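You operate a simulated robot arm through the tools that you are given. There is no shell and no other tool. Be economical: measure what you need, move in short steps, check, and stop when the job is done.

You are at the controls of a simulated two-armed robot. One attempt, no reset.

Task
Shut the label drawer. Take the blue wedge on the desk top and put it away on the shelf four. Take the test pin on the rail shelf and put it away on the inspection bench. Take the yellow chock and leave it on the sweep tray. The order is free. Set down upright: yellow chock.

Only the result counts: the job must be done as asked and must still hold three seconds after the hand-in. Knocking over, shifting, dropping, spilling or breaking anything else fails it.

Robot
Two 7-joint arms with two-finger parallel grippers on one trunk, on a base that drives. Base frame: it is fixed to the floor where the robot stands at the start and does not move with it; the origin is under the middle of the robot, x ahead of it, y to its left, z up. Units: m, degrees, N and s.
The left shoulder is at the start at [0.07, 0.134, 1.126], the right one opposite. With the tool pointing down near the work surface each hand reaches from about 0.1 to 0.6 m from the robot's upright axis, wherever it stands, measured 20 degrees to its own side. Places, roughly: blue wedge (10x5x4 cm) [0.3, 0.7, 0.8]; inspection bench [-2.8, 1.2, 0.9]; label drawer [0.7, 0.1, 0.6]; shelf four [-1.2, 3.1, 1.3]; sweep tray [0.5, 5.5, 0.75]; test pin [0.25, -2, 0.75]; yellow chock (10x6x10 cm) [0.6, 5.5, 0.9]. Payload 1.57 kg a hand.
The TCP of each hand is the grasp point between the finger pads, 0.03 m short of the fingertips. In the tool frame z runs along the fingers and y along their closing line. Largest opening 0.08 m; finger width 0.017, thickness 0.012; the body of the gripper, 0.04 by 0.082 m, starts 0.08 m behind the TCP.
Orientation is that of the tool frame in the base frame, as a unit quaternion [x, y, z, w]. With the fingers straight down and closing along the base's y, the tool's x points along the base's -x, its y along +y and its z along -z.

Tools
- The arms move only by the tool step_arm. It takes "left_deltas", "right_deltas" or both (then of equal length, played together; a hand with none holds still); each is a list of rows, each an object (a shift or turn left out is 0, a gripper value left out holds the last) with "translation": the shift along the base's x, y, z in m, a list of three; "rotation": the turn, a rotation vector about the base's x, y, z in degrees, a list of three; "gripper": the finger opening in m, from 0 to 0.08. In form: [{"translation": [tx, ty, tz], "rotation": [rx, ry, rz], "gripper": gripper}, ...]. A call has 1 to 12 rows; each row is the pose to reach, as a shift and turn from the pose commanded when the call began. A row lasts 0.2 s, in which the tool goes at most 0.05 m and 8.6 degrees; a call with a longer step from one row to the next is refused whole, and so is a gripper value outside its range. Where a pose cannot be reached the arm comes as near as it can. A force on the tool above 40 N (or 10 N above the force at the start of the call, whichever is more), or a blocked arm, ends the call early, and 0.2 s more pass. The fingers move at their own pace (about 0.153 m/s each) and stop on an object; they squeeze with about 42 N. The grip force told is the motor's: it shows also when the fingers shut on nothing. Time passes only in rows, and 0.2 s behind the last, so rows that repeat a pose let the fingers close. It gives the time, the measured TCP pose, the force on the tool (base axes), the opening and the grip force at its end, in the units of the frame above (readings bear some noise), with the torque about the TCP (base axes, N m) and any sound that the robot's microphone picked up.
- Cameras (640 x 400 px; columns grow to the right, rows downward): "scene" is now at [0.1243, 0.0408, 1.3435]; the picture's right is [0.47, -0.88, 0.00], its down [-0.60, -0.32, -0.73] and it looks along [0.65, 0.34, -0.68] (base axes); focal length 289 px, centre (320, 200). "left" rides on the left gripper at [0.072, 0.007, -0.122] in its tool frame; the picture's right is [-0.09, 1.00, 0.00], its down [-0.84, -0.08, -0.54] and it looks along [-0.54, -0.05, 0.84] (tool axes); focal length 238 px, centre (320, 200). "right" rides on the right gripper at [0.072, -0.007, -0.122] in its tool frame; the picture's right is [0.09, 1.00, 0.00], its down [-0.84, 0.08, -0.54] and it looks along [-0.54, 0.05, 0.84] (tool axes); focal length 238 px, centre (320, 200). There is no depth. A picture from a camera that has moved, and an enlarged one, comes with that camera's place and axes in the base frame and with its lens.
- camera(camera): a new picture of that camera. No time passes.
- slide_trunk(by): slides the trunk up (or, below 0, down) by that many m; the arms and the scene camera ride with it, the base frame stays. It gives what a move gives, with no picture.
- base_move(legs): drives the robot by 1 to 6 legs, each [ahead, left, turn to the left] in m, m and degrees, along the robot's own axes; the way and the turn of a leg run together, so that a leg with both is an arc; at most 1.5 m and 180 degrees a leg. The arms and the cameras ride along, it lands a little off, and it stops where it bumps. It gives what a move gives.
- turn_head(pan, tilt): turns the head with the scene camera to pan (to the left, within 86 degrees either way) and tilt (down, from -29 to 69), counted from straight ahead of the robot. It gives what a move gives.
- enlarge(camera, box): a new picture of the part [left, top, right, bottom] of that camera's present view, enlarged. No time passes.
- finish_job(): hands the job in; it is judged then, once.

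Go step by step. Nothing tells you exact positions but the pictures and the camera data: compare them with the known pose of the tool, close in by small moves and look again before you grip or let go. The budget is 165 turns and 138 pictures, counting those below and the enlarged ones. Unless the task says otherwise, let go and move clear before handing in, and close with one line.

The tools are called after "Request:" as a command line: name --argument value ..., lists and objects as JSON in quotes. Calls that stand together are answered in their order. step_arm: Moves the arms, as the interface text tells. Its arguments: {"type":"object","properties":{"left_deltas":{"type":"array","items":{"type":"object","properties":{"translation":{"type":"array","items":{"type":"number"}},"rotation":{"type":"array","items":{"type":"number"}},"gripper":{"type":"number"}}}},"right_deltas":{"type":"array","items":{"type":"object","properties":{"translation":{"type":"array","items":{"type":"number"}},"rotation":{"type":"array","items":{"type":"number"}},"gripper":{"type":"number"}}}}},"required":[]} The other tools are called the same way: slide_trunk (by) slides the trunk up or down; base_move (legs) drives the base; turn_head (pan, tilt) turns the head that bears the scene camera; camera (camera) takes a picture; enlarge (camera, box) takes an enlarged picture of a part of a camera's view; finish_job () hands the job in.

At the start:

```text
t: 0.0
left_tcp_pos: [0.3895, 0.3738, 1.0583]
left_tool_rot: [-0.001, 1.0, 0.0, 0.0]
left_wrist_force: [-0.2, -0.1, 0.7]
left_moment: [0.01, 0.01, -0.01]
left_gripper_width: 0.0798
left_grip_force: 0.0
right_tcp_pos: [0.3882, 0.0144, 1.0433]
right_tool_rot: [0.0, 1.0, 0.001, 0.0]
right_wrist_force: [0.4, 0.1, 0.6]
right_moment: [0.0, 0.03, -0.03]
right_gripper_width: 0.0799
right_grip_force: 0.0
trunk travel left (down, up): [-0.7, 0.24]
robot x, y, heading: [-0.0005, 0.0061, -0.1]
head pan, tilt: [27.9, 43.1]
```

scene: 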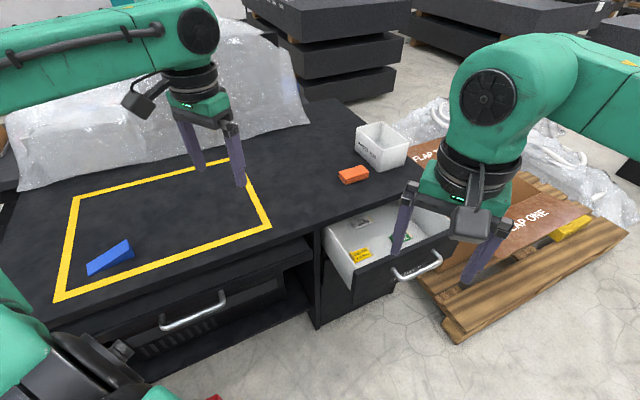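
right: 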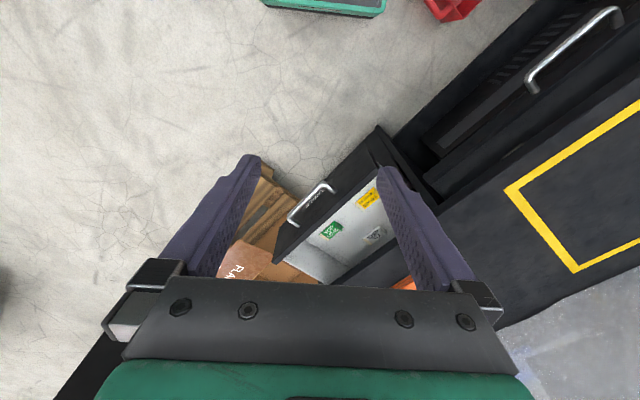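
left: 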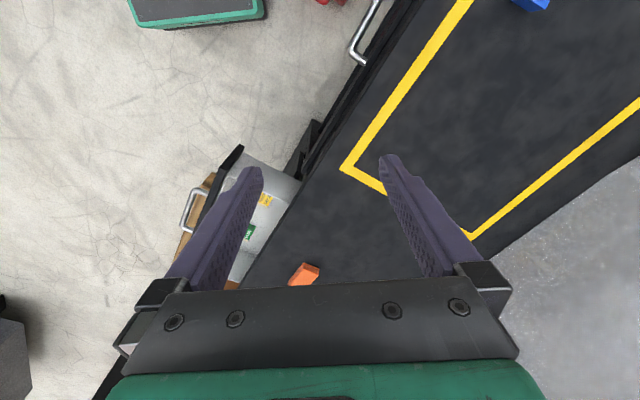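

The open drawer faces about (-0.59,-0.81) and the wedge lies near (0.28,0.80). I'll look around before I drive.

Request:
turn_head --pan 80 --tilt 25

Request:
camera --camera "scene"

Request:
turn_head --pan -20 --tilt 25

Request:
camera --camera "scene"

Request:
turn_head --pan -85 --tilt 25

Request:
camera --camera "scene"

```text
t: 1.2
left_tcp_pos: [0.3901, 0.3738, 1.0583]
left_tool_rot: [-0.001, 1.0, -0.001, 0.0]
left_wrist_force: [0.5, 0.3, -0.2]
left_moment: [-0.01, 0.02, 0.0]
left_gripper_width: 0.0799
left_grip_force: 0.0
right_tcp_pos: [0.3891, 0.015, 1.0421]
right_tool_rot: [0.001, 1.0, 0.001, 0.0]
right_wrist_force: [0.9, 0.0, -0.3]
right_moment: [0.0, 0.0, -0.01]
right_gripper_width: 0.0798
right_grip_force: 0.0
trunk travel left (down, up): [-0.7, 0.24]
robot x, y, heading: [0.0003, 0.0024, -0.0]
head pan, tilt: [80.0, 25.0]
```

```text
134 pictures are left
camera scene: at [0.0672, 0.0928, 1.3714], right [0.98, -0.17, 0.0], down [-0.07, -0.42, -0.91], along [0.16, 0.89, -0.42], focal length 289 px, centre (320, 200)
```

scene: 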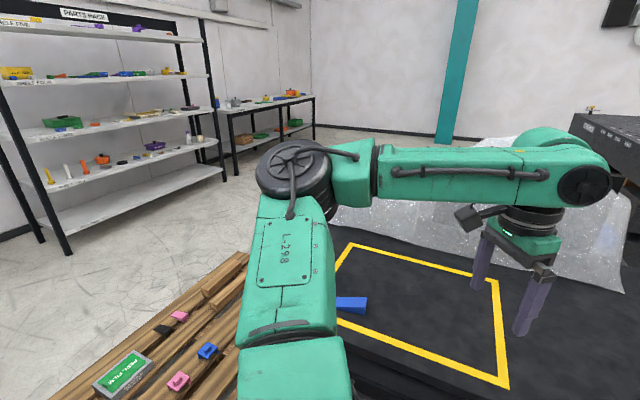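

```text
t: 3.0
left_tcp_pos: [0.3903, 0.3734, 1.0583]
left_tool_rot: [-0.001, 1.0, 0.0, 0.0]
left_wrist_force: [-0.6, -0.2, 0.6]
left_moment: [0.01, -0.02, 0.02]
left_gripper_width: 0.08
left_grip_force: 0.0
right_tcp_pos: [0.3886, 0.0153, 1.0424]
right_tool_rot: [0.002, 1.0, 0.001, 0.001]
right_wrist_force: [0.2, 0.2, -1.0]
right_moment: [-0.01, -0.02, 0.01]
right_gripper_width: 0.0802
right_grip_force: 0.1
trunk travel left (down, up): [-0.7, 0.24]
robot x, y, heading: [0.0004, -0.0022, 0.1]
head pan, tilt: [-20.0, 25.0]
```

```text
133 pictures are left
camera scene: at [0.1377, -0.0293, 1.3714], right [-0.34, -0.94, 0.0], down [-0.4, 0.14, -0.91], along [0.85, -0.31, -0.42], focal length 289 px, centre (320, 200)
```

scene: 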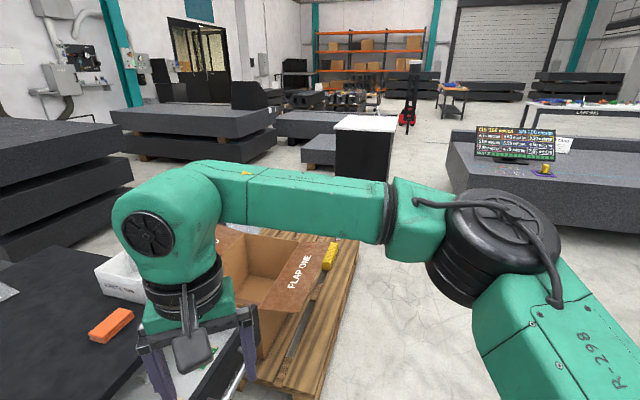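

```text
t: 4.3
left_tcp_pos: [0.3899, 0.3717, 1.0587]
left_tool_rot: [-0.001, 1.0, 0.0, -0.001]
left_wrist_force: [-0.1, 0.4, -0.3]
left_moment: [0.0, -0.01, -0.01]
left_gripper_width: 0.0801
left_grip_force: 0.1
right_tcp_pos: [0.389, 0.0137, 1.0431]
right_tool_rot: [0.0, 1.0, 0.001, 0.0]
right_wrist_force: [0.3, -1.0, 0.2]
right_moment: [0.01, 0.01, 0.0]
right_gripper_width: 0.08
right_grip_force: 0.0
trunk travel left (down, up): [-0.7, 0.24]
robot x, y, heading: [0.0019, 0.0027, 0.2]
head pan, tilt: [-85.0, 25.0]
```

```text
132 pictures are left
camera scene: at [0.0592, -0.0897, 1.3715], right [-1.0, -0.09, 0.0], down [-0.04, 0.42, -0.91], along [0.08, -0.9, -0.42], focal length 289 px, centre (320, 200)
```

scene: 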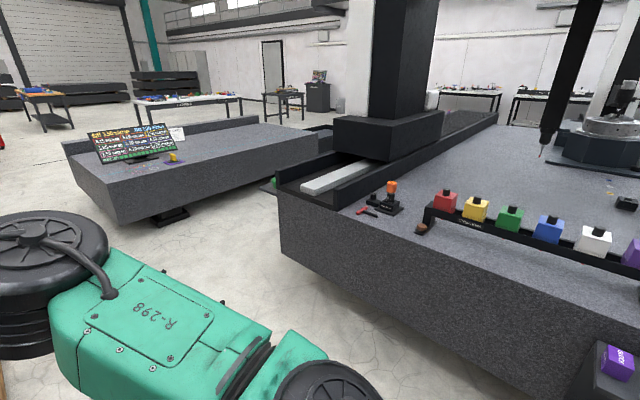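

Request:
enlarge --camera "scene" --box '[240, 90, 460, 250]'

Request:
turn_head --pan 27.9 --tilt 62

Request:
camera --camera "scene"

```text
2.50 times, centred on (350, 170) of scene
camera zoom: at [0.0592, -0.0897, 1.3715], right [-1.0, -0.09, 0.0], down [-0.04, 0.42, -0.91], along [0.08, -0.9, -0.42], focal length 724 px, centre (245, 275)
```

zoom: 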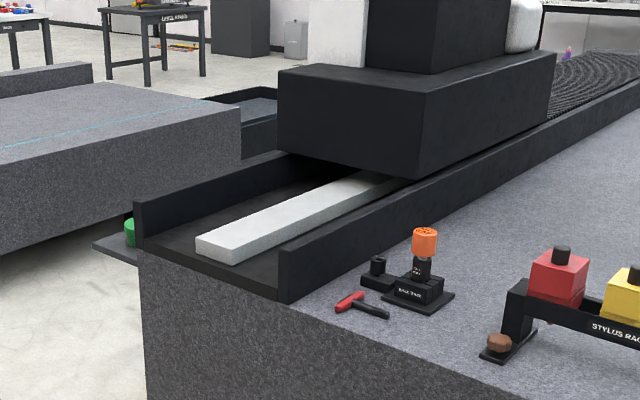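

```text
t: 6.2
left_tcp_pos: [0.3902, 0.3719, 1.0587]
left_tool_rot: [0.0, 1.0, 0.0, -0.001]
left_wrist_force: [-0.1, 0.4, 0.5]
left_moment: [-0.01, 0.0, -0.03]
left_gripper_width: 0.0799
left_grip_force: 0.1
right_tcp_pos: [0.3886, 0.0145, 1.0431]
right_tool_rot: [0.0, 1.0, 0.001, 0.001]
right_wrist_force: [0.3, -0.1, 0.2]
right_moment: [-0.06, 0.0, 0.0]
right_gripper_width: 0.0799
right_grip_force: 0.0
trunk travel left (down, up): [-0.7, 0.24]
robot x, y, heading: [-0.0041, -0.0027, -0.0]
head pan, tilt: [27.9, 62.0]
```

```text
130 pictures are left
camera scene: at [0.108, 0.0322, 1.3191], right [0.47, -0.88, 0.0], down [-0.78, -0.41, -0.47], along [0.41, 0.22, -0.88], focal length 289 px, centre (320, 200)
```

scene: 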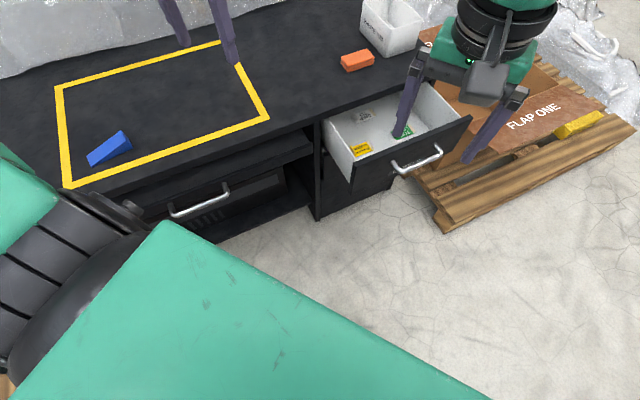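

Next I turn to face the desk (heading about 54°) and shift right so that the drawer is in front of the right hand.

Request:
base_move --legs '[[0, 0, 54]]'

Request:
turn_head --pan -25 --tilt 50

Request:
camera --camera "scene"

```text
t: 9.1
left_tcp_pos: [-0.0821, 0.5336, 1.059]
left_tool_rot: [-0.462, 0.887, 0.001, 0.0]
left_wrist_force: [-0.5, -0.3, 0.0]
left_moment: [0.0, 0.02, 0.0]
left_gripper_width: 0.0797
left_grip_force: 0.0
right_tcp_pos: [0.2117, 0.327, 1.0416]
right_tool_rot: [-0.461, 0.887, 0.001, 0.0]
right_wrist_force: [-0.9, 0.2, -0.8]
right_moment: [0.01, -0.05, -0.02]
right_gripper_width: 0.0797
right_grip_force: 0.1
trunk travel left (down, up): [-0.7, 0.24]
robot x, y, heading: [-0.0001, 0.0021, 54.9]
head pan, tilt: [27.9, 62.0]
```

```text
t: 10.3
left_tcp_pos: [-0.0804, 0.5332, 1.0582]
left_tool_rot: [-0.462, 0.887, 0.0, 0.0]
left_wrist_force: [0.8, 0.3, 0.6]
left_moment: [-0.02, 0.0, -0.03]
left_gripper_width: 0.0801
left_grip_force: 0.1
right_tcp_pos: [0.2108, 0.3254, 1.0421]
right_tool_rot: [-0.461, 0.888, 0.0, 0.0]
right_wrist_force: [0.2, 0.0, 0.1]
right_moment: [-0.02, 0.01, -0.02]
right_gripper_width: 0.08
right_grip_force: 0.0
trunk travel left (down, up): [-0.7, 0.24]
robot x, y, heading: [-0.0013, -0.0018, 54.8]
head pan, tilt: [-25.0, 50.0]
```

```text
129 pictures are left
camera scene: at [0.0964, 0.0816, 1.3339], right [0.5, -0.87, 0.0], down [-0.66, -0.38, -0.64], along [0.56, 0.32, -0.77], focal length 289 px, centre (320, 200)
```

scene: 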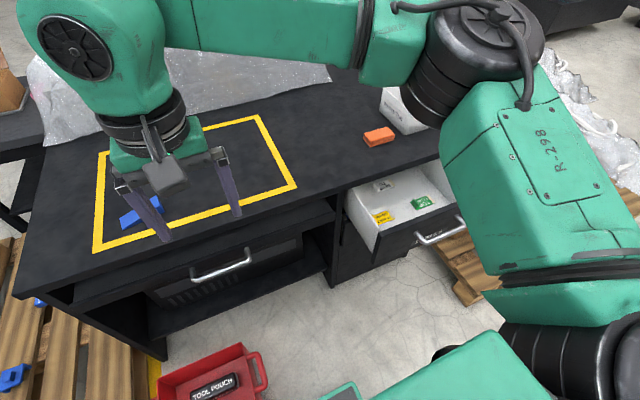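

A red toolbox stands on the floor ahead-left, so I'll shift right only, keeping clear of it, then look again.

Request:
base_move --legs '[[0, -0.38, -0.8]]'

Request:
turn_head --pan -10 --tilt 60

Request:
camera --camera "scene"

Request:
camera --camera "right"

```text
t: 12.7
left_tcp_pos: [0.2299, 0.3158, 1.0596]
left_tool_rot: [-0.462, 0.887, 0.0, 0.0]
left_wrist_force: [0.2, -0.1, -0.3]
left_moment: [0.03, -0.01, -0.02]
left_gripper_width: 0.08
left_grip_force: 0.0
right_tcp_pos: [0.5226, 0.1088, 1.0424]
right_tool_rot: [-0.462, 0.887, -0.001, -0.001]
right_wrist_force: [-0.5, -0.3, 0.2]
right_moment: [0.02, 0.02, 0.0]
right_gripper_width: 0.0799
right_grip_force: 0.1
trunk travel left (down, up): [-0.7, 0.24]
robot x, y, heading: [0.3119, -0.2201, 54.9]
head pan, tilt: [-25.0, 50.0]
```

```text
t: 13.5
left_tcp_pos: [0.23, 0.3158, 1.0584]
left_tool_rot: [-0.463, 0.887, 0.001, -0.001]
left_wrist_force: [-0.7, 0.8, -0.1]
left_moment: [-0.03, 0.02, 0.01]
left_gripper_width: 0.0801
left_grip_force: 0.1
right_tcp_pos: [0.5229, 0.1093, 1.0415]
right_tool_rot: [-0.461, 0.887, 0.001, 0.0]
right_wrist_force: [0.4, 0.1, -0.4]
right_moment: [0.03, -0.05, -0.02]
right_gripper_width: 0.08
right_grip_force: 0.1
trunk travel left (down, up): [-0.7, 0.24]
robot x, y, heading: [0.3144, -0.2187, 55.0]
head pan, tilt: [-10.0, 60.0]
```

```text
128 pictures are left
camera scene: at [0.3886, -0.1283, 1.3214], right [0.71, -0.71, 0.0], down [-0.61, -0.61, -0.5], along [0.35, 0.35, -0.87], focal length 289 px, centre (320, 200)
```

scene: 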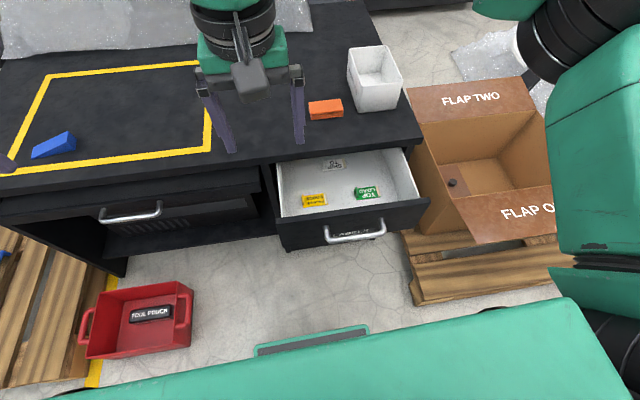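

```text
127 pictures are left
camera right: at [0.4866, 0.0448, 1.1653], right [-0.87, 0.5, 0.0], down [0.42, 0.73, 0.54], along [0.27, 0.47, -0.84], focal length 238 px, centre (320, 200)
```

right: 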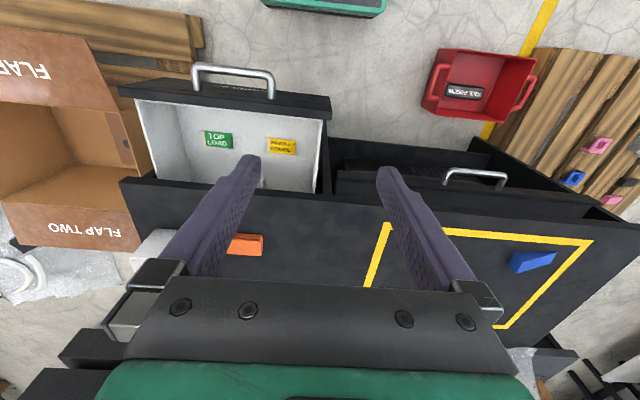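

Drawer front panel: centre about (0.727,0.06), top z≈0.6, about 0.2 m open. I lower the trunk and turn the right tool to point at it with closed fingers.

Request:
slide_trunk --by -0.25

Request:
step_arm --right_deltas '[{"translation": [0.016, -0.011, 0], "rotation": [6.4, -4.5, 0], "gripper": 0}, {"translation": [0.032, -0.022, 0], "rotation": [12.8, -9, 0]}, {"translation": [0.048, -0.034, 0], "rotation": [19.1, -13.4, 0]}, {"translation": [0.064, -0.045, 0], "rotation": [25.5, -17.9, 0]}, {"translation": [0.08, -0.056, 0], "rotation": [31.9, -22.4, 0]}, {"translation": [0.096, -0.067, 0], "rotation": [38.3, -26.8, 0]}, {"translation": [0.112, -0.078, 0], "rotation": [44.6, -31.3, 0]}, {"translation": [0.128, -0.09, 0], "rotation": [51, -35.8, 0]}, {"translation": [0.144, -0.1, 0], "rotation": [57.3, -40.2, 0]}, {"translation": [0.16, -0.112, 0], "rotation": [57.3, -40.2, 0]}]'

Request:
camera --camera "scene"

Request:
camera --camera "right"

```text
t: 16.1
left_tcp_pos: [0.2299, 0.3149, 0.8087]
left_tool_rot: [-0.463, 0.886, 0.0, 0.001]
left_wrist_force: [0.0, 0.9, -0.1]
left_moment: [0.0, 0.01, -0.02]
left_gripper_width: 0.0797
left_grip_force: 0.0
right_tcp_pos: [0.5223, 0.1091, 0.7921]
right_tool_rot: [-0.461, 0.887, 0.001, -0.001]
right_wrist_force: [0.1, 0.1, 0.3]
right_moment: [0.02, -0.01, -0.01]
right_gripper_width: 0.0801
right_grip_force: 0.0
trunk travel left (down, up): [-0.45, 0.49]
robot x, y, heading: [0.3087, -0.218, 55.1]
head pan, tilt: [-10.0, 60.0]
```

```text
t: 18.3
left_tcp_pos: [0.2275, 0.317, 0.8059]
left_tool_rot: [-0.463, 0.886, -0.002, 0.0]
left_wrist_force: [-0.5, 0.2, 0.6]
left_moment: [-0.07, -0.07, 0.01]
left_gripper_width: 0.08
left_grip_force: 0.1
right_tcp_pos: [0.5917, 0.0739, 0.7878]
right_tool_rot: [-0.439, 0.749, 0.267, 0.419]
right_wrist_force: [0.1, 0.9, -0.3]
right_moment: [0.0, 0.03, 0.02]
right_gripper_width: 0.0004
right_grip_force: 21.3
right hand out of reach, approached as far as the arm can: row 7, 8, 9, 10
trunk travel left (down, up): [-0.45, 0.49]
robot x, y, heading: [0.3109, -0.2188, 54.9]
head pan, tilt: [-10.0, 60.0]
```

```text
126 pictures are left
camera scene: at [0.3845, -0.1251, 1.0715], right [0.71, -0.71, 0.0], down [-0.61, -0.61, -0.5], along [0.36, 0.35, -0.87], focal length 289 px, centre (320, 200)
```

scene: 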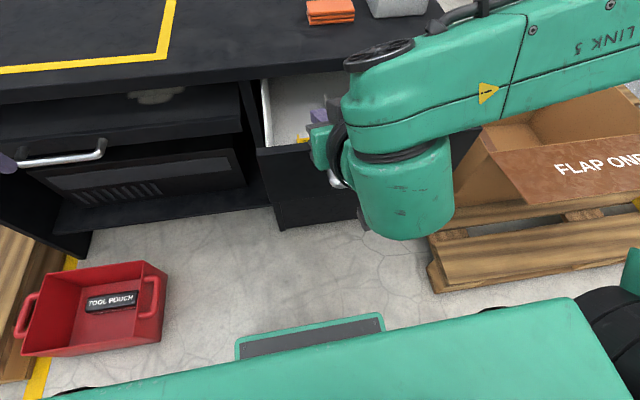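

```text
125 pictures are left
camera right: at [0.5303, -0.0548, 0.7883], right [-0.9, 0.43, -0.05], down [-0.06, -0.02, 1.0], along [0.43, 0.9, 0.04], focal length 238 px, centre (320, 200)
```

right: 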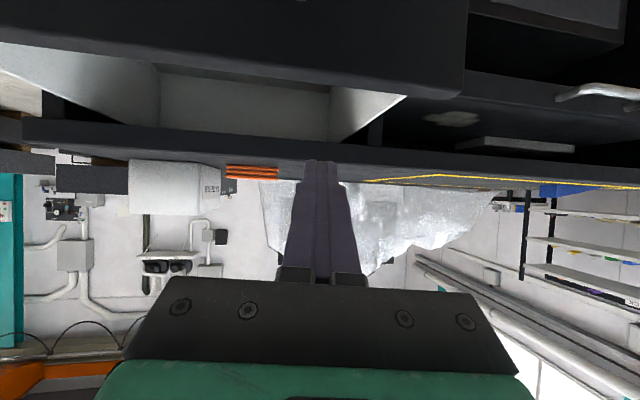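

The wrist folds too close to the body. I back the base off a little to give the arm room, then bring the hand down in front of the panel.

Request:
base_move --legs '[[-0.15, -0.07, 0]]'

Request:
step_arm --right_deltas '[{"translation": [0.02, -0.014, -0.01]}, {"translation": [0.03, -0.02, -0.05]}, {"translation": [0.03, -0.02, -0.09]}, {"translation": [0.03, -0.02, -0.12]}]'

Request:
camera --camera "scene"

Request:
camera --camera "right"

```text
t: 19.7
left_tcp_pos: [0.1972, 0.1502, 0.8091]
left_tool_rot: [-0.465, 0.885, 0.001, 0.0]
left_wrist_force: [-0.5, -0.2, 0.4]
left_moment: [0.0, 0.03, 0.01]
left_gripper_width: 0.0802
left_grip_force: 0.1
right_tcp_pos: [0.5653, -0.0906, 0.787]
right_tool_rot: [-0.44, 0.747, 0.269, 0.419]
right_wrist_force: [0.4, -1.1, 0.8]
right_moment: [-0.03, 0.04, -0.02]
right_gripper_width: 0.0
right_grip_force: 21.5
trunk travel left (down, up): [-0.45, 0.49]
robot x, y, heading: [0.2841, -0.382, 55.6]
head pan, tilt: [-10.0, 60.0]
```

```text
t: 20.7
left_tcp_pos: [0.1946, 0.1514, 0.8087]
left_tool_rot: [-0.466, 0.885, -0.001, 0.003]
left_wrist_force: [-0.3, -0.3, -0.2]
left_moment: [0.07, -0.04, -0.02]
left_gripper_width: 0.08
left_grip_force: 0.1
right_tcp_pos: [0.5943, -0.1023, 0.6794]
right_tool_rot: [-0.411, 0.76, 0.283, 0.417]
right_wrist_force: [-0.5, 0.4, -0.7]
right_moment: [-0.01, 0.01, -0.05]
right_gripper_width: 0.0001
right_grip_force: 21.6
right hand out of reach, approached as far as the arm can: row 1, 2, 3
trunk travel left (down, up): [-0.45, 0.49]
robot x, y, heading: [0.2807, -0.3803, 55.5]
head pan, tilt: [-10.0, 60.0]
```

```text
124 pictures are left
camera scene: at [0.3542, -0.2917, 1.0719], right [0.71, -0.7, 0.0], down [-0.61, -0.62, -0.5], along [0.36, 0.36, -0.86], focal length 289 px, centre (320, 200)
```

scene: 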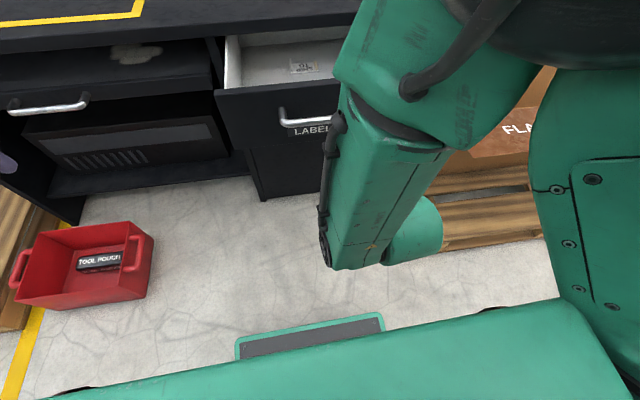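

```text
123 pictures are left
camera right: at [0.5284, -0.2286, 0.6776], right [-0.89, 0.46, 0.01], down [-0.02, -0.05, 1.0], along [0.46, 0.88, 0.06], focal length 238 px, centre (320, 200)
```

right: 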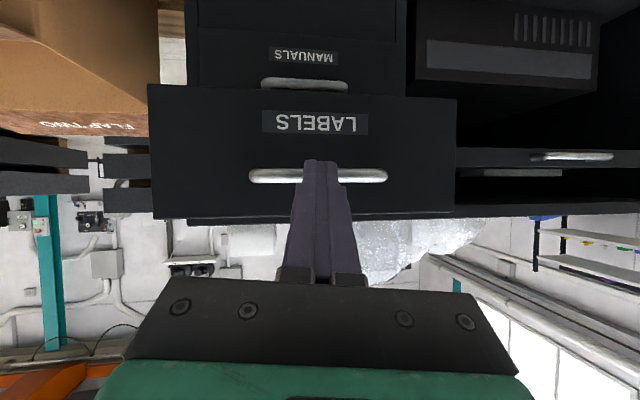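

The pictures now triangulate the desk top at z≈0.767 and the drawer panel top at ≈0.72, with the handle at ≈0.67. I raise the tip to push the panel just above the handle and start moving in.

Request:
step_arm --right_deltas '[{"translation": [0, 0, 0.031]}, {"translation": [0.023, 0.033, 0.031]}, {"translation": [0.046, 0.066, 0.031]}, {"translation": [0.063, 0.09, 0.031]}]'

Request:
camera --camera "right"

Request:
camera --camera "scene"

```text
t: 21.7
left_tcp_pos: [0.1997, 0.1504, 0.8088]
left_tool_rot: [-0.465, 0.885, -0.001, 0.001]
left_wrist_force: [0.1, 0.2, 0.2]
left_moment: [-0.01, -0.01, 0.0]
left_gripper_width: 0.0801
left_grip_force: 0.0
right_tcp_pos: [0.6586, -0.0179, 0.7009]
right_tool_rot: [-0.441, 0.747, 0.269, 0.418]
right_wrist_force: [0.3, 0.4, 0.0]
right_moment: [0.05, 0.01, 0.03]
right_gripper_width: 0.0001
right_grip_force: 20.9
right hand out of reach, approached as far as the arm can: row 1
trunk travel left (down, up): [-0.45, 0.49]
robot x, y, heading: [0.2816, -0.382, 55.3]
head pan, tilt: [-10.0, 60.0]
```

```text
122 pictures are left
camera right: at [0.5972, -0.146, 0.7009], right [-0.9, 0.43, -0.05], down [-0.06, -0.02, 1.0], along [0.42, 0.9, 0.04], focal length 238 px, centre (320, 200)
```

right: 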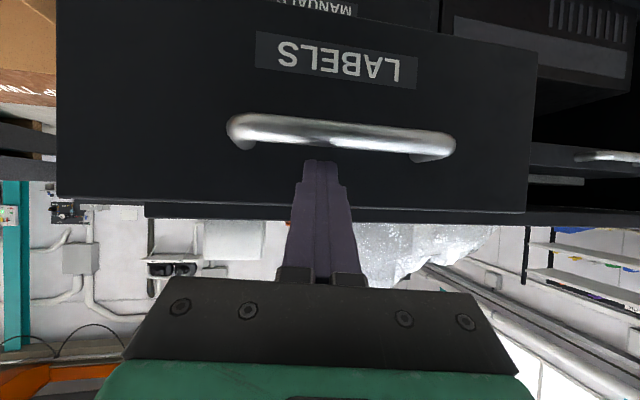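

```text
121 pictures are left
camera scene: at [0.3596, -0.2911, 1.0713], right [0.71, -0.7, 0.0], down [-0.61, -0.62, -0.5], along [0.35, 0.36, -0.87], focal length 289 px, centre (320, 200)
```

scene: 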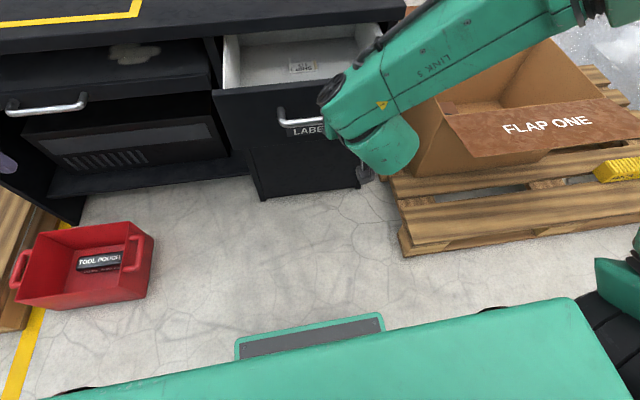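

The tip is just above the handle and about 2 cm from the panel, so I push in.

Request:
step_arm --right_deltas '[{"translation": [0.012, 0.016, 0.008]}, {"translation": [0.029, 0.041, 0.008]}, {"translation": [0.046, 0.066, 0.008]}, {"translation": [0.063, 0.09, 0.008]}, {"translation": [0.08, 0.115, 0.008]}]'

Request:
camera --camera "right"

Request:
camera --camera "scene"

```text
t: 22.9
left_tcp_pos: [0.1976, 0.1515, 0.8083]
left_tool_rot: [-0.465, 0.885, 0.0, 0.0]
left_wrist_force: [0.0, 0.1, -0.4]
left_moment: [-0.05, 0.0, 0.03]
left_gripper_width: 0.0801
left_grip_force: 0.1
right_tcp_pos: [0.7391, 0.0961, 0.7042]
right_tool_rot: [-0.44, 0.748, 0.268, 0.419]
right_wrist_force: [-0.1, 1.2, 0.1]
right_moment: [0.01, 0.02, -0.01]
right_gripper_width: 0.0
right_grip_force: 21.7
trunk travel left (down, up): [-0.45, 0.49]
robot x, y, heading: [0.2846, -0.3842, 55.6]
head pan, tilt: [-10.0, 60.0]
```

```text
120 pictures are left
camera right: at [0.6779, -0.0323, 0.7044], right [-0.9, 0.43, -0.05], down [-0.06, -0.02, 1.0], along [0.43, 0.9, 0.04], focal length 238 px, centre (320, 200)
```

right: 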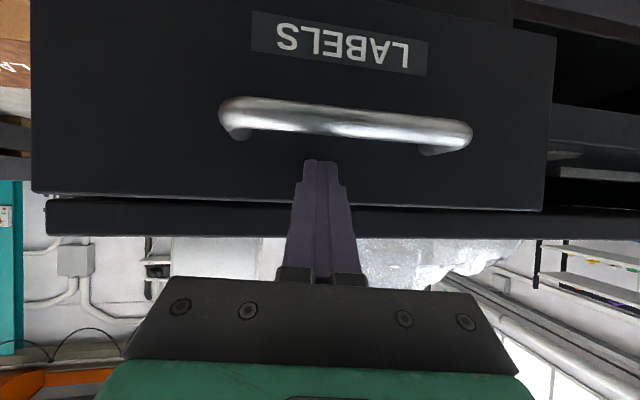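

```text
119 pictures are left
camera scene: at [0.3595, -0.2907, 1.0713], right [0.71, -0.7, 0.0], down [-0.61, -0.62, -0.5], along [0.35, 0.36, -0.87], focal length 289 px, centre (320, 200)
```

scene: 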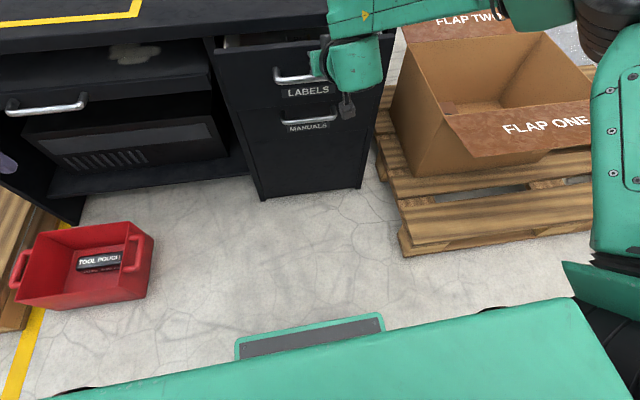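

The drawer is moving in and only a small gap is left. I keep pushing until it stops.

Request:
step_arm --right_deltas '[{"translation": [0.0115, 0.0165, 0]}, {"translation": [0.023, 0.033, 0]}, {"translation": [0.0345, 0.0495, 0]}, {"translation": [0.046, 0.066, 0]}, {"translation": [0.052, 0.074, 0]}]'

Request:
camera --camera "right"

Request:
camera --camera "scene"

```text
t: 23.7
left_tcp_pos: [0.1981, 0.1498, 0.8094]
left_tool_rot: [-0.465, 0.885, 0.0, 0.0]
left_wrist_force: [0.5, -0.3, 0.4]
left_moment: [-0.03, 0.0, 0.01]
left_gripper_width: 0.0799
left_grip_force: 0.1
right_tcp_pos: [0.7671, 0.1354, 0.7078]
right_tool_rot: [-0.438, 0.749, 0.269, 0.417]
right_wrist_force: [-5.3, -11.7, 6.5]
right_moment: [0.01, -0.06, -0.13]
right_gripper_width: 0.0
right_grip_force: 21.4
trunk travel left (down, up): [-0.45, 0.49]
robot x, y, heading: [0.2857, -0.3819, 55.2]
head pan, tilt: [-10.0, 60.0]
stopped in row 3 (right hand): the force on the tool passed its limit (the readings are from after the stop); the commanded pose is now the measured one
```

```text
118 pictures are left
camera right: at [0.7052, 0.0071, 0.7091], right [-0.9, 0.43, -0.04], down [-0.06, -0.02, 1.0], along [0.43, 0.9, 0.04], focal length 238 px, centre (320, 200)
```

right: 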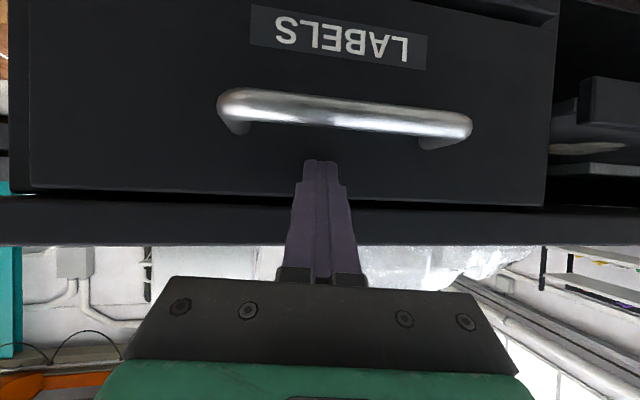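

```text
117 pictures are left
camera scene: at [0.3579, -0.2937, 1.0719], right [0.71, -0.7, 0.0], down [-0.61, -0.61, -0.5], along [0.35, 0.36, -0.86], focal length 289 px, centre (320, 200)
```

scene: 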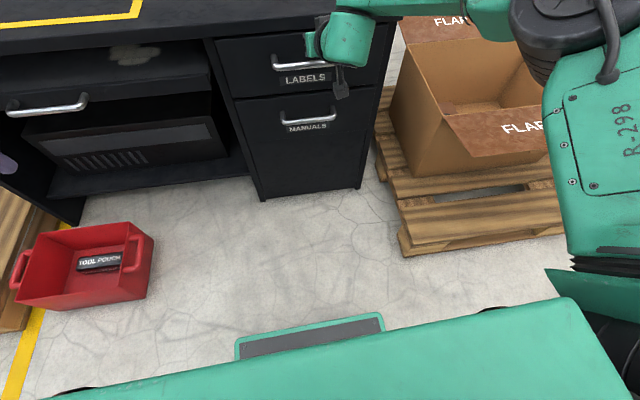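

The drawer is flush, so I withdraw the right hand, raise the trunk and point the tool down again.

Request:
step_arm --right_deltas '[{"translation": [-0.028, -0.041, 0]}, {"translation": [-0.056, -0.082, 0]}, {"translation": [-0.08, -0.12, 0]}, {"translation": [-0.1, -0.15, 0.01]}, {"translation": [-0.1, -0.15, 0.04]}]'

Request:
slide_trunk --by 0.25

Request:
step_arm --right_deltas '[{"rotation": [-6.7, 3.4, 0]}, {"rotation": [-13.4, 6.8, 0]}, {"rotation": [-20.1, 10.2, 0]}, {"rotation": [-26.7, 13.7, 0]}, {"rotation": [-33.4, 17.1, 0]}, {"rotation": [-40.1, 20.5, 0], "translation": [-0.02, -0.02, 0.01]}, {"rotation": [-46.8, 23.9, 0], "translation": [-0.04, -0.04, 0.03]}, {"rotation": [-53.4, 27.3, 0], "translation": [-0.06, -0.06, 0.05]}]'

Request:
turn_head --pan 30 --tilt 55

Request:
camera --camera "scene"

```text
t: 24.9
left_tcp_pos: [0.199, 0.1509, 0.8073]
left_tool_rot: [-0.465, 0.885, 0.0, 0.0]
left_wrist_force: [-0.6, 0.4, -0.2]
left_moment: [0.0, 0.01, 0.0]
left_gripper_width: 0.0802
left_grip_force: 0.2
right_tcp_pos: [0.6646, -0.0141, 0.7484]
right_tool_rot: [-0.439, 0.75, 0.267, 0.417]
right_wrist_force: [-1.0, 0.4, 0.8]
right_moment: [-0.01, -0.03, 0.02]
right_gripper_width: 0.0001
right_grip_force: 21.1
trunk travel left (down, up): [-0.45, 0.49]
robot x, y, heading: [0.2821, -0.3831, 55.3]
head pan, tilt: [-10.0, 60.0]
```

```text
t: 27.5
left_tcp_pos: [0.1984, 0.1523, 1.0576]
left_tool_rot: [-0.465, 0.886, 0.0, 0.0]
left_wrist_force: [-0.1, 0.3, 0.3]
left_moment: [0.01, -0.02, 0.02]
left_gripper_width: 0.0801
left_grip_force: 0.1
right_tcp_pos: [0.6654, -0.0132, 0.9973]
right_tool_rot: [-0.439, 0.749, 0.268, 0.417]
right_wrist_force: [0.1, -0.5, 0.2]
right_moment: [-0.01, -0.01, 0.02]
right_gripper_width: 0.0
right_grip_force: 21.3
trunk travel left (down, up): [-0.7, 0.24]
robot x, y, heading: [0.2822, -0.3825, 55.4]
head pan, tilt: [-10.0, 60.0]
```

```text
t: 29.3
left_tcp_pos: [0.1978, 0.1512, 1.0577]
left_tool_rot: [-0.465, 0.885, 0.0, 0.0]
left_wrist_force: [-0.6, -0.3, 0.3]
left_moment: [-0.01, 0.0, 0.0]
left_gripper_width: 0.0799
left_grip_force: 0.1
right_tcp_pos: [0.6018, -0.0721, 1.047]
right_tool_rot: [-0.505, 0.863, -0.003, -0.005]
right_wrist_force: [0.1, 0.2, -1.1]
right_moment: [0.02, 0.0, -0.01]
right_gripper_width: 0.0
right_grip_force: 21.4
trunk travel left (down, up): [-0.7, 0.24]
robot x, y, heading: [0.2825, -0.3803, 55.2]
head pan, tilt: [-10.0, 60.0]
```

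```text
t: 30.3
left_tcp_pos: [0.1979, 0.1509, 1.0577]
left_tool_rot: [-0.465, 0.885, 0.0, -0.001]
left_wrist_force: [-0.1, 0.0, 0.0]
left_moment: [-0.03, 0.01, -0.03]
left_gripper_width: 0.08
left_grip_force: 0.1
right_tcp_pos: [0.6036, -0.071, 1.0464]
right_tool_rot: [-0.504, 0.863, -0.001, -0.005]
right_wrist_force: [0.1, -0.5, -0.4]
right_moment: [0.0, 0.04, 0.02]
right_gripper_width: 0.0
right_grip_force: 21.4
trunk travel left (down, up): [-0.7, 0.24]
robot x, y, heading: [0.2835, -0.3831, 55.3]
head pan, tilt: [30.0, 55.0]
```

```text
116 pictures are left
camera scene: at [0.3182, -0.2668, 1.3274], right [1.0, -0.08, 0.0], down [-0.07, -0.82, -0.57], along [0.05, 0.57, -0.82], focal length 289 px, centre (320, 200)
```

scene: 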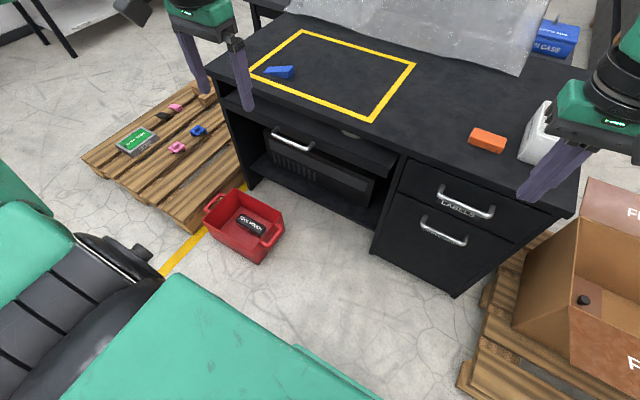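

The drawer is confirmed shut. Now I drive to a spot right of the toolbox, from which the left hand can reach the wedge.

Request:
base_move --legs '[[0.4, 0.2, 0]]'

Request:
turn_head --pan 40 --tilt 45

Request:
camera --camera "scene"

Request:
camera --camera "left"

```text
t: 33.0
left_tcp_pos: [0.2699, 0.5938, 1.0588]
left_tool_rot: [-0.465, 0.885, 0.0, 0.0]
left_wrist_force: [0.0, -1.2, -0.7]
left_moment: [-0.01, 0.01, 0.02]
left_gripper_width: 0.0801
left_grip_force: 0.0
right_tcp_pos: [0.6739, 0.371, 1.0471]
right_tool_rot: [-0.506, 0.863, -0.002, -0.005]
right_wrist_force: [-0.1, 0.3, -0.2]
right_moment: [0.01, -0.03, 0.02]
right_gripper_width: 0.0
right_grip_force: 21.0
trunk travel left (down, up): [-0.7, 0.24]
robot x, y, heading: [0.3545, 0.0602, 55.3]
head pan, tilt: [30.0, 55.0]
```

```text
t: 33.8
left_tcp_pos: [0.2695, 0.593, 1.0589]
left_tool_rot: [-0.466, 0.885, 0.0, 0.0]
left_wrist_force: [-0.2, 0.0, 0.6]
left_moment: [0.01, -0.03, 0.01]
left_gripper_width: 0.0801
left_grip_force: 0.1
right_tcp_pos: [0.6742, 0.3716, 1.047]
right_tool_rot: [-0.505, 0.863, -0.002, -0.005]
right_wrist_force: [0.6, -0.4, -0.4]
right_moment: [-0.02, -0.01, 0.01]
right_gripper_width: 0.0002
right_grip_force: 21.1
trunk travel left (down, up): [-0.7, 0.24]
robot x, y, heading: [0.353, 0.0627, 55.3]
head pan, tilt: [40.0, 45.0]
```

```text
115 pictures are left
camera scene: at [0.3764, 0.1853, 1.3408], right [1.0, 0.09, 0.0], down [0.07, -0.7, -0.71], along [-0.07, 0.7, -0.71], focal length 289 px, centre (320, 200)
```

scene: 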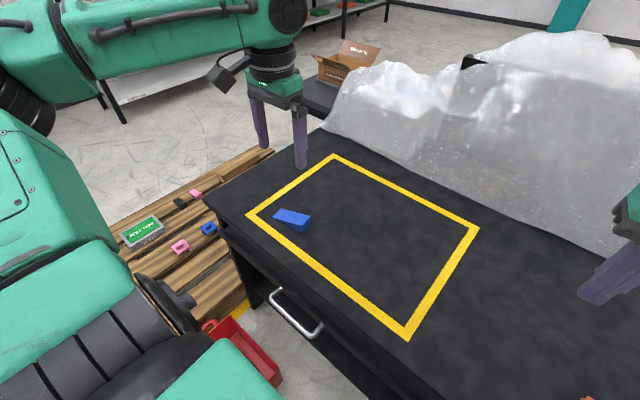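

```text
114 pictures are left
camera left: at [0.2234, 0.5384, 1.1796], right [-0.77, 0.64, 0.0], down [0.54, 0.65, 0.54], along [0.35, 0.42, -0.84], focal length 238 px, centre (320, 200)
```

left: 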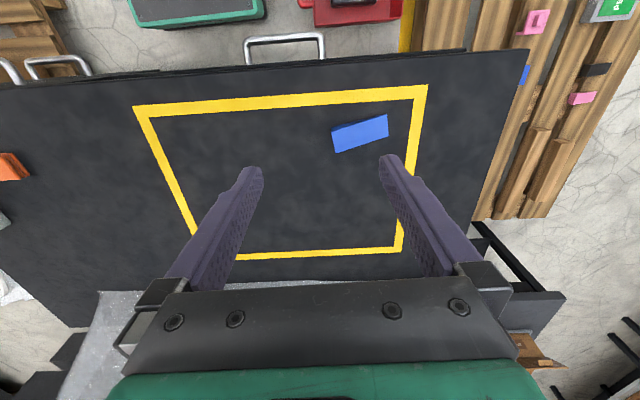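

The wedge is at about (0.254,0.666) with its long axis at about 156° and its tall end toward +x. Before I choose a grip, I check shelf four's clearance.

Request:
turn_head --pan 72 --tilt 8

Request:
camera --camera "scene"

```text
t: 34.8
left_tcp_pos: [0.2692, 0.5925, 1.0576]
left_tool_rot: [-0.465, 0.885, 0.0, 0.001]
left_wrist_force: [0.5, -1.0, 0.1]
left_moment: [-0.01, 0.0, -0.03]
left_gripper_width: 0.0802
left_grip_force: 0.1
right_tcp_pos: [0.6738, 0.3719, 1.0473]
right_tool_rot: [-0.505, 0.863, -0.001, -0.005]
right_wrist_force: [0.7, -0.1, 0.7]
right_moment: [0.0, 0.01, 0.0]
right_gripper_width: 0.0001
right_grip_force: 21.2
trunk travel left (down, up): [-0.7, 0.24]
robot x, y, heading: [0.3564, 0.0618, 55.5]
head pan, tilt: [72.0, 8.0]
```

```text
113 pictures are left
camera scene: at [0.3278, 0.1777, 1.399], right [0.8, 0.61, 0.0], down [0.08, -0.11, -0.99], along [-0.6, 0.79, -0.14], focal length 289 px, centre (320, 200)
```

scene: 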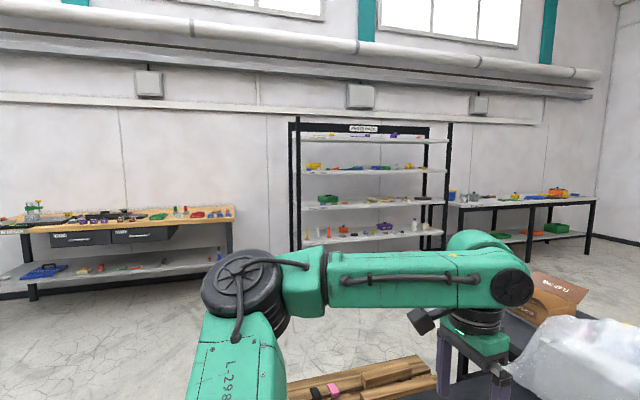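

Request:
enlarge --camera "scene" --box '[280, 110, 460, 255]'

Request:
enlarge --camera "scene" --box '[0, 180, 250, 300]'

```text
2.76 times, centred on (370, 182) of scene
camera zoom: at [0.3278, 0.1777, 1.399], right [0.8, 0.61, 0.0], down [0.08, -0.11, -0.99], along [-0.6, 0.79, -0.14], focal length 798 px, centre (182, 248)
```

zoom: 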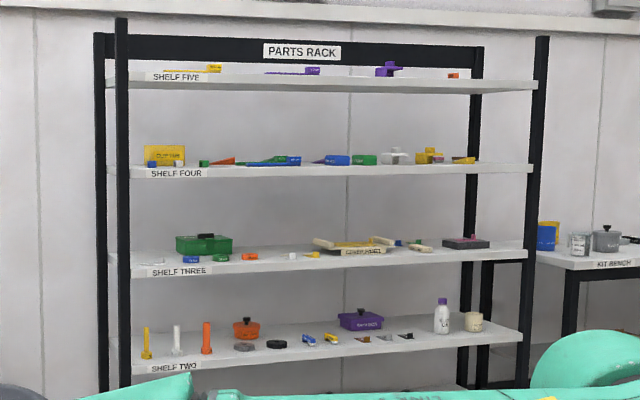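

```text
2.56 times, centred on (125, 240) of scene
camera zoom: at [0.3278, 0.1777, 1.399], right [0.8, 0.61, 0.0], down [0.08, -0.11, -0.99], along [-0.6, 0.79, -0.14], focal length 741 px, centre (819, 98)
```

zoom: 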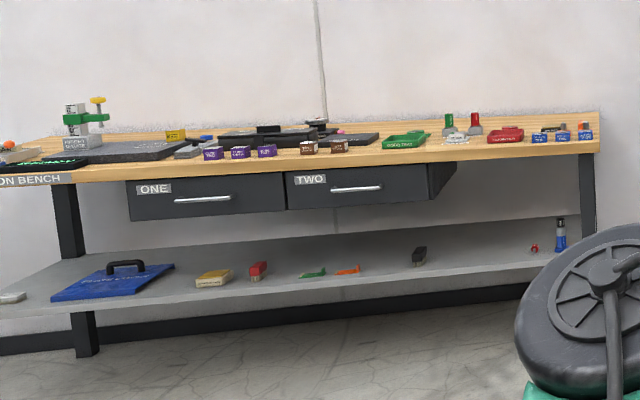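

Shelf four has roughly 0.37 m of clearance, so I want a grip tilted about 45°, pointing along the wedge's length from its tall end. First I yaw the left tool by +100°.

Request:
step_arm --left_deltas '[{"rotation": [0, 0, 8.4]}, {"rotation": [0, 0, 16.8]}, {"rotation": [0, 0, 25.2]}, {"rotation": [0, 0, 33.6]}, {"rotation": [0, 0, 42]}, {"rotation": [0, 0, 50.4]}, {"rotation": [0, 0, 58.8]}, {"rotation": [0, 0, 67.2]}, {"rotation": [0, 0, 75.6]}, {"rotation": [0, 0, 84]}, {"rotation": [0, 0, 92.4]}, {"rotation": [0, 0, 100.5]}]'

Request:
step_arm --left_deltas '[{"rotation": [3.3, 7.3, 0]}, {"rotation": [6.5, 14.6, 0]}, {"rotation": [9.8, 21.9, 0]}, {"rotation": [13, 29.2, 0]}, {"rotation": [16.3, 36.5, 0]}, {"rotation": [18.3, 41.1, 0]}]'

Request:
turn_head --pan 40 --tilt 45

Request:
camera --camera "scene"

Request:
camera --camera "left"

```text
t: 37.4
left_tcp_pos: [0.2695, 0.5926, 1.0583]
left_tool_rot: [0.978, -0.207, -0.001, 0.0]
left_wrist_force: [-0.5, 0.0, 0.1]
left_moment: [-0.01, 0.04, 0.03]
left_gripper_width: 0.0801
left_grip_force: 0.0
right_tcp_pos: [0.6737, 0.3715, 1.0475]
right_tool_rot: [-0.505, 0.863, -0.002, -0.005]
right_wrist_force: [0.3, 1.1, 0.4]
right_moment: [-0.02, 0.0, -0.03]
right_gripper_width: 0.0003
right_grip_force: 20.5
trunk travel left (down, up): [-0.7, 0.24]
robot x, y, heading: [0.3547, 0.0565, 55.5]
head pan, tilt: [72.0, 8.0]
```

```text
t: 38.8
left_tcp_pos: [0.2705, 0.5924, 1.0577]
left_tool_rot: [0.903, -0.192, -0.375, -0.079]
left_wrist_force: [0.0, -0.8, 0.2]
left_moment: [-0.03, -0.03, 0.01]
left_gripper_width: 0.0801
left_grip_force: 0.0
right_tcp_pos: [0.6741, 0.3713, 1.0478]
right_tool_rot: [-0.504, 0.863, -0.002, -0.005]
right_wrist_force: [-0.7, -0.5, -0.6]
right_moment: [-0.01, 0.01, -0.02]
right_gripper_width: 0.0002
right_grip_force: 20.9
trunk travel left (down, up): [-0.7, 0.24]
robot x, y, heading: [0.3533, 0.0577, 55.1]
head pan, tilt: [72.0, 8.0]
```

```text
t: 39.8
left_tcp_pos: [0.2702, 0.5933, 1.0588]
left_tool_rot: [0.903, -0.193, -0.374, -0.08]
left_wrist_force: [-0.1, -0.7, -0.6]
left_moment: [-0.04, -0.03, 0.03]
left_gripper_width: 0.0798
left_grip_force: 0.1
right_tcp_pos: [0.6727, 0.3709, 1.047]
right_tool_rot: [-0.505, 0.863, -0.002, -0.005]
right_wrist_force: [-0.2, -0.3, -0.3]
right_moment: [0.01, 0.04, -0.01]
right_gripper_width: 0.0
right_grip_force: 21.0
trunk travel left (down, up): [-0.7, 0.24]
robot x, y, heading: [0.3533, 0.056, 55.1]
head pan, tilt: [40.0, 45.0]
```

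```text
110 pictures are left
camera scene: at [0.3763, 0.1849, 1.3409], right [1.0, 0.09, 0.0], down [0.07, -0.7, -0.71], along [-0.07, 0.7, -0.71], focal length 289 px, centre (320, 200)
```

scene: 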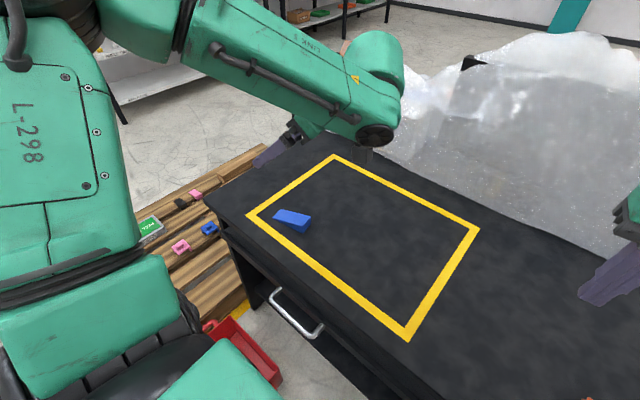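

```text
109 pictures are left
camera left: at [0.3918, 0.5313, 1.093], right [-0.47, -0.88, 0.07], down [-0.16, 0.16, 0.97], along [-0.87, 0.44, -0.21], focal length 238 px, centre (320, 200)
```

left: 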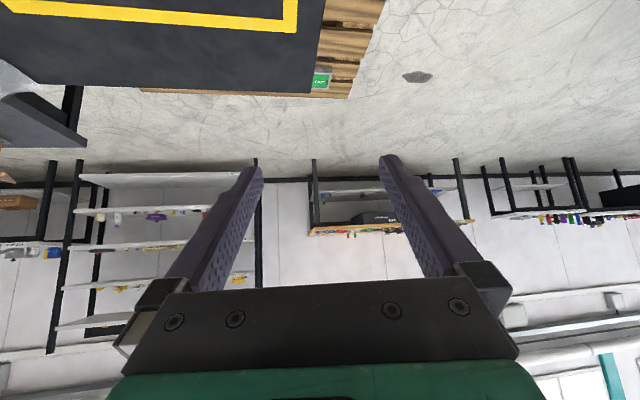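

The 45° pose works. I zoom on the wedge to pin down its corners.

Request:
enlarge --camera "scene" --box '[240, 180, 340, 242]'

```text
6.40 times, centred on (290, 211) of scene
camera zoom: at [0.3763, 0.1849, 1.3409], right [1.0, 0.09, 0.0], down [0.07, -0.7, -0.71], along [-0.07, 0.7, -0.71], focal length 1852 px, centre (512, 130)
```

zoom: 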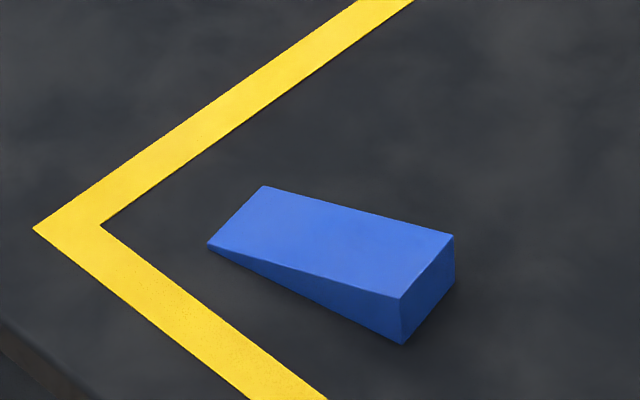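

The wedge's base measures about 9.9×3.9 cm, with its centreline from the tall end (0.301,0.650) to the thin end (0.214,0.696), axis 152°. I hover the hand above the tall end.

Request:
step_arm --left_deltas '[{"translation": [0.005, 0.015, -0.045], "rotation": [0, 0, -1]}, {"translation": [0.01, 0.03, -0.09], "rotation": [0, 0, -2]}, {"translation": [0.016, 0.047, -0.135], "rotation": [0, 0, -3]}, {"translation": [0.021, 0.063, -0.18], "rotation": [0, 0, -4]}, {"translation": [0.021, 0.063, -0.2], "rotation": [0, 0, -4]}]'

Request:
enlarge --camera "scene" --box '[200, 140, 440, 290]'

Request:
camera --camera "left"

```text
t: 41.0
left_tcp_pos: [0.2913, 0.6566, 0.8558]
left_tool_rot: [0.896, -0.224, -0.372, -0.093]
left_wrist_force: [-0.6, 1.1, 1.1]
left_moment: [0.01, -0.02, 0.01]
left_gripper_width: 0.0798
left_grip_force: 0.2
right_tcp_pos: [0.6733, 0.3722, 1.0466]
right_tool_rot: [-0.505, 0.863, -0.002, -0.005]
right_wrist_force: [0.0, 0.1, -0.1]
right_moment: [-0.02, -0.03, -0.01]
right_gripper_width: 0.0
right_grip_force: 21.3
trunk travel left (down, up): [-0.7, 0.24]
robot x, y, heading: [0.3536, 0.0626, 55.5]
head pan, tilt: [40.0, 45.0]
```

```text
2.67 times, centred on (320, 215) of scene
camera zoom: at [0.3761, 0.1848, 1.3409], right [1.0, 0.09, 0.0], down [0.07, -0.7, -0.71], along [-0.07, 0.7, -0.71], focal length 772 px, centre (320, 160)
```

zoom: 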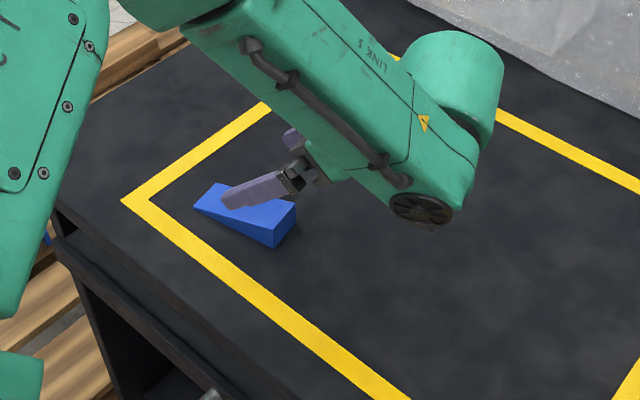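

```text
106 pictures are left
camera left: at [0.41, 0.5872, 0.8911], right [-0.53, -0.85, 0.07], down [-0.15, 0.17, 0.97], along [-0.84, 0.5, -0.21], focal length 238 px, centre (320, 200)
```

left: 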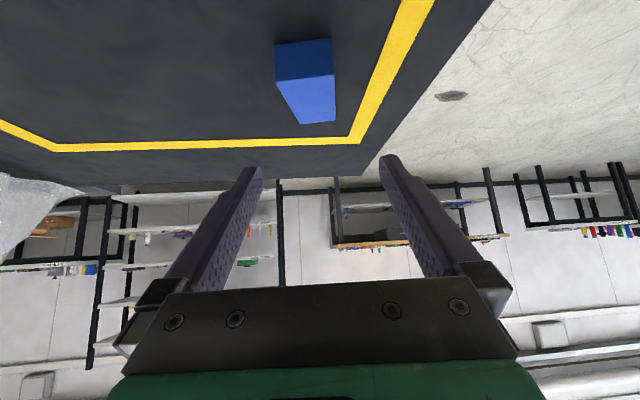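

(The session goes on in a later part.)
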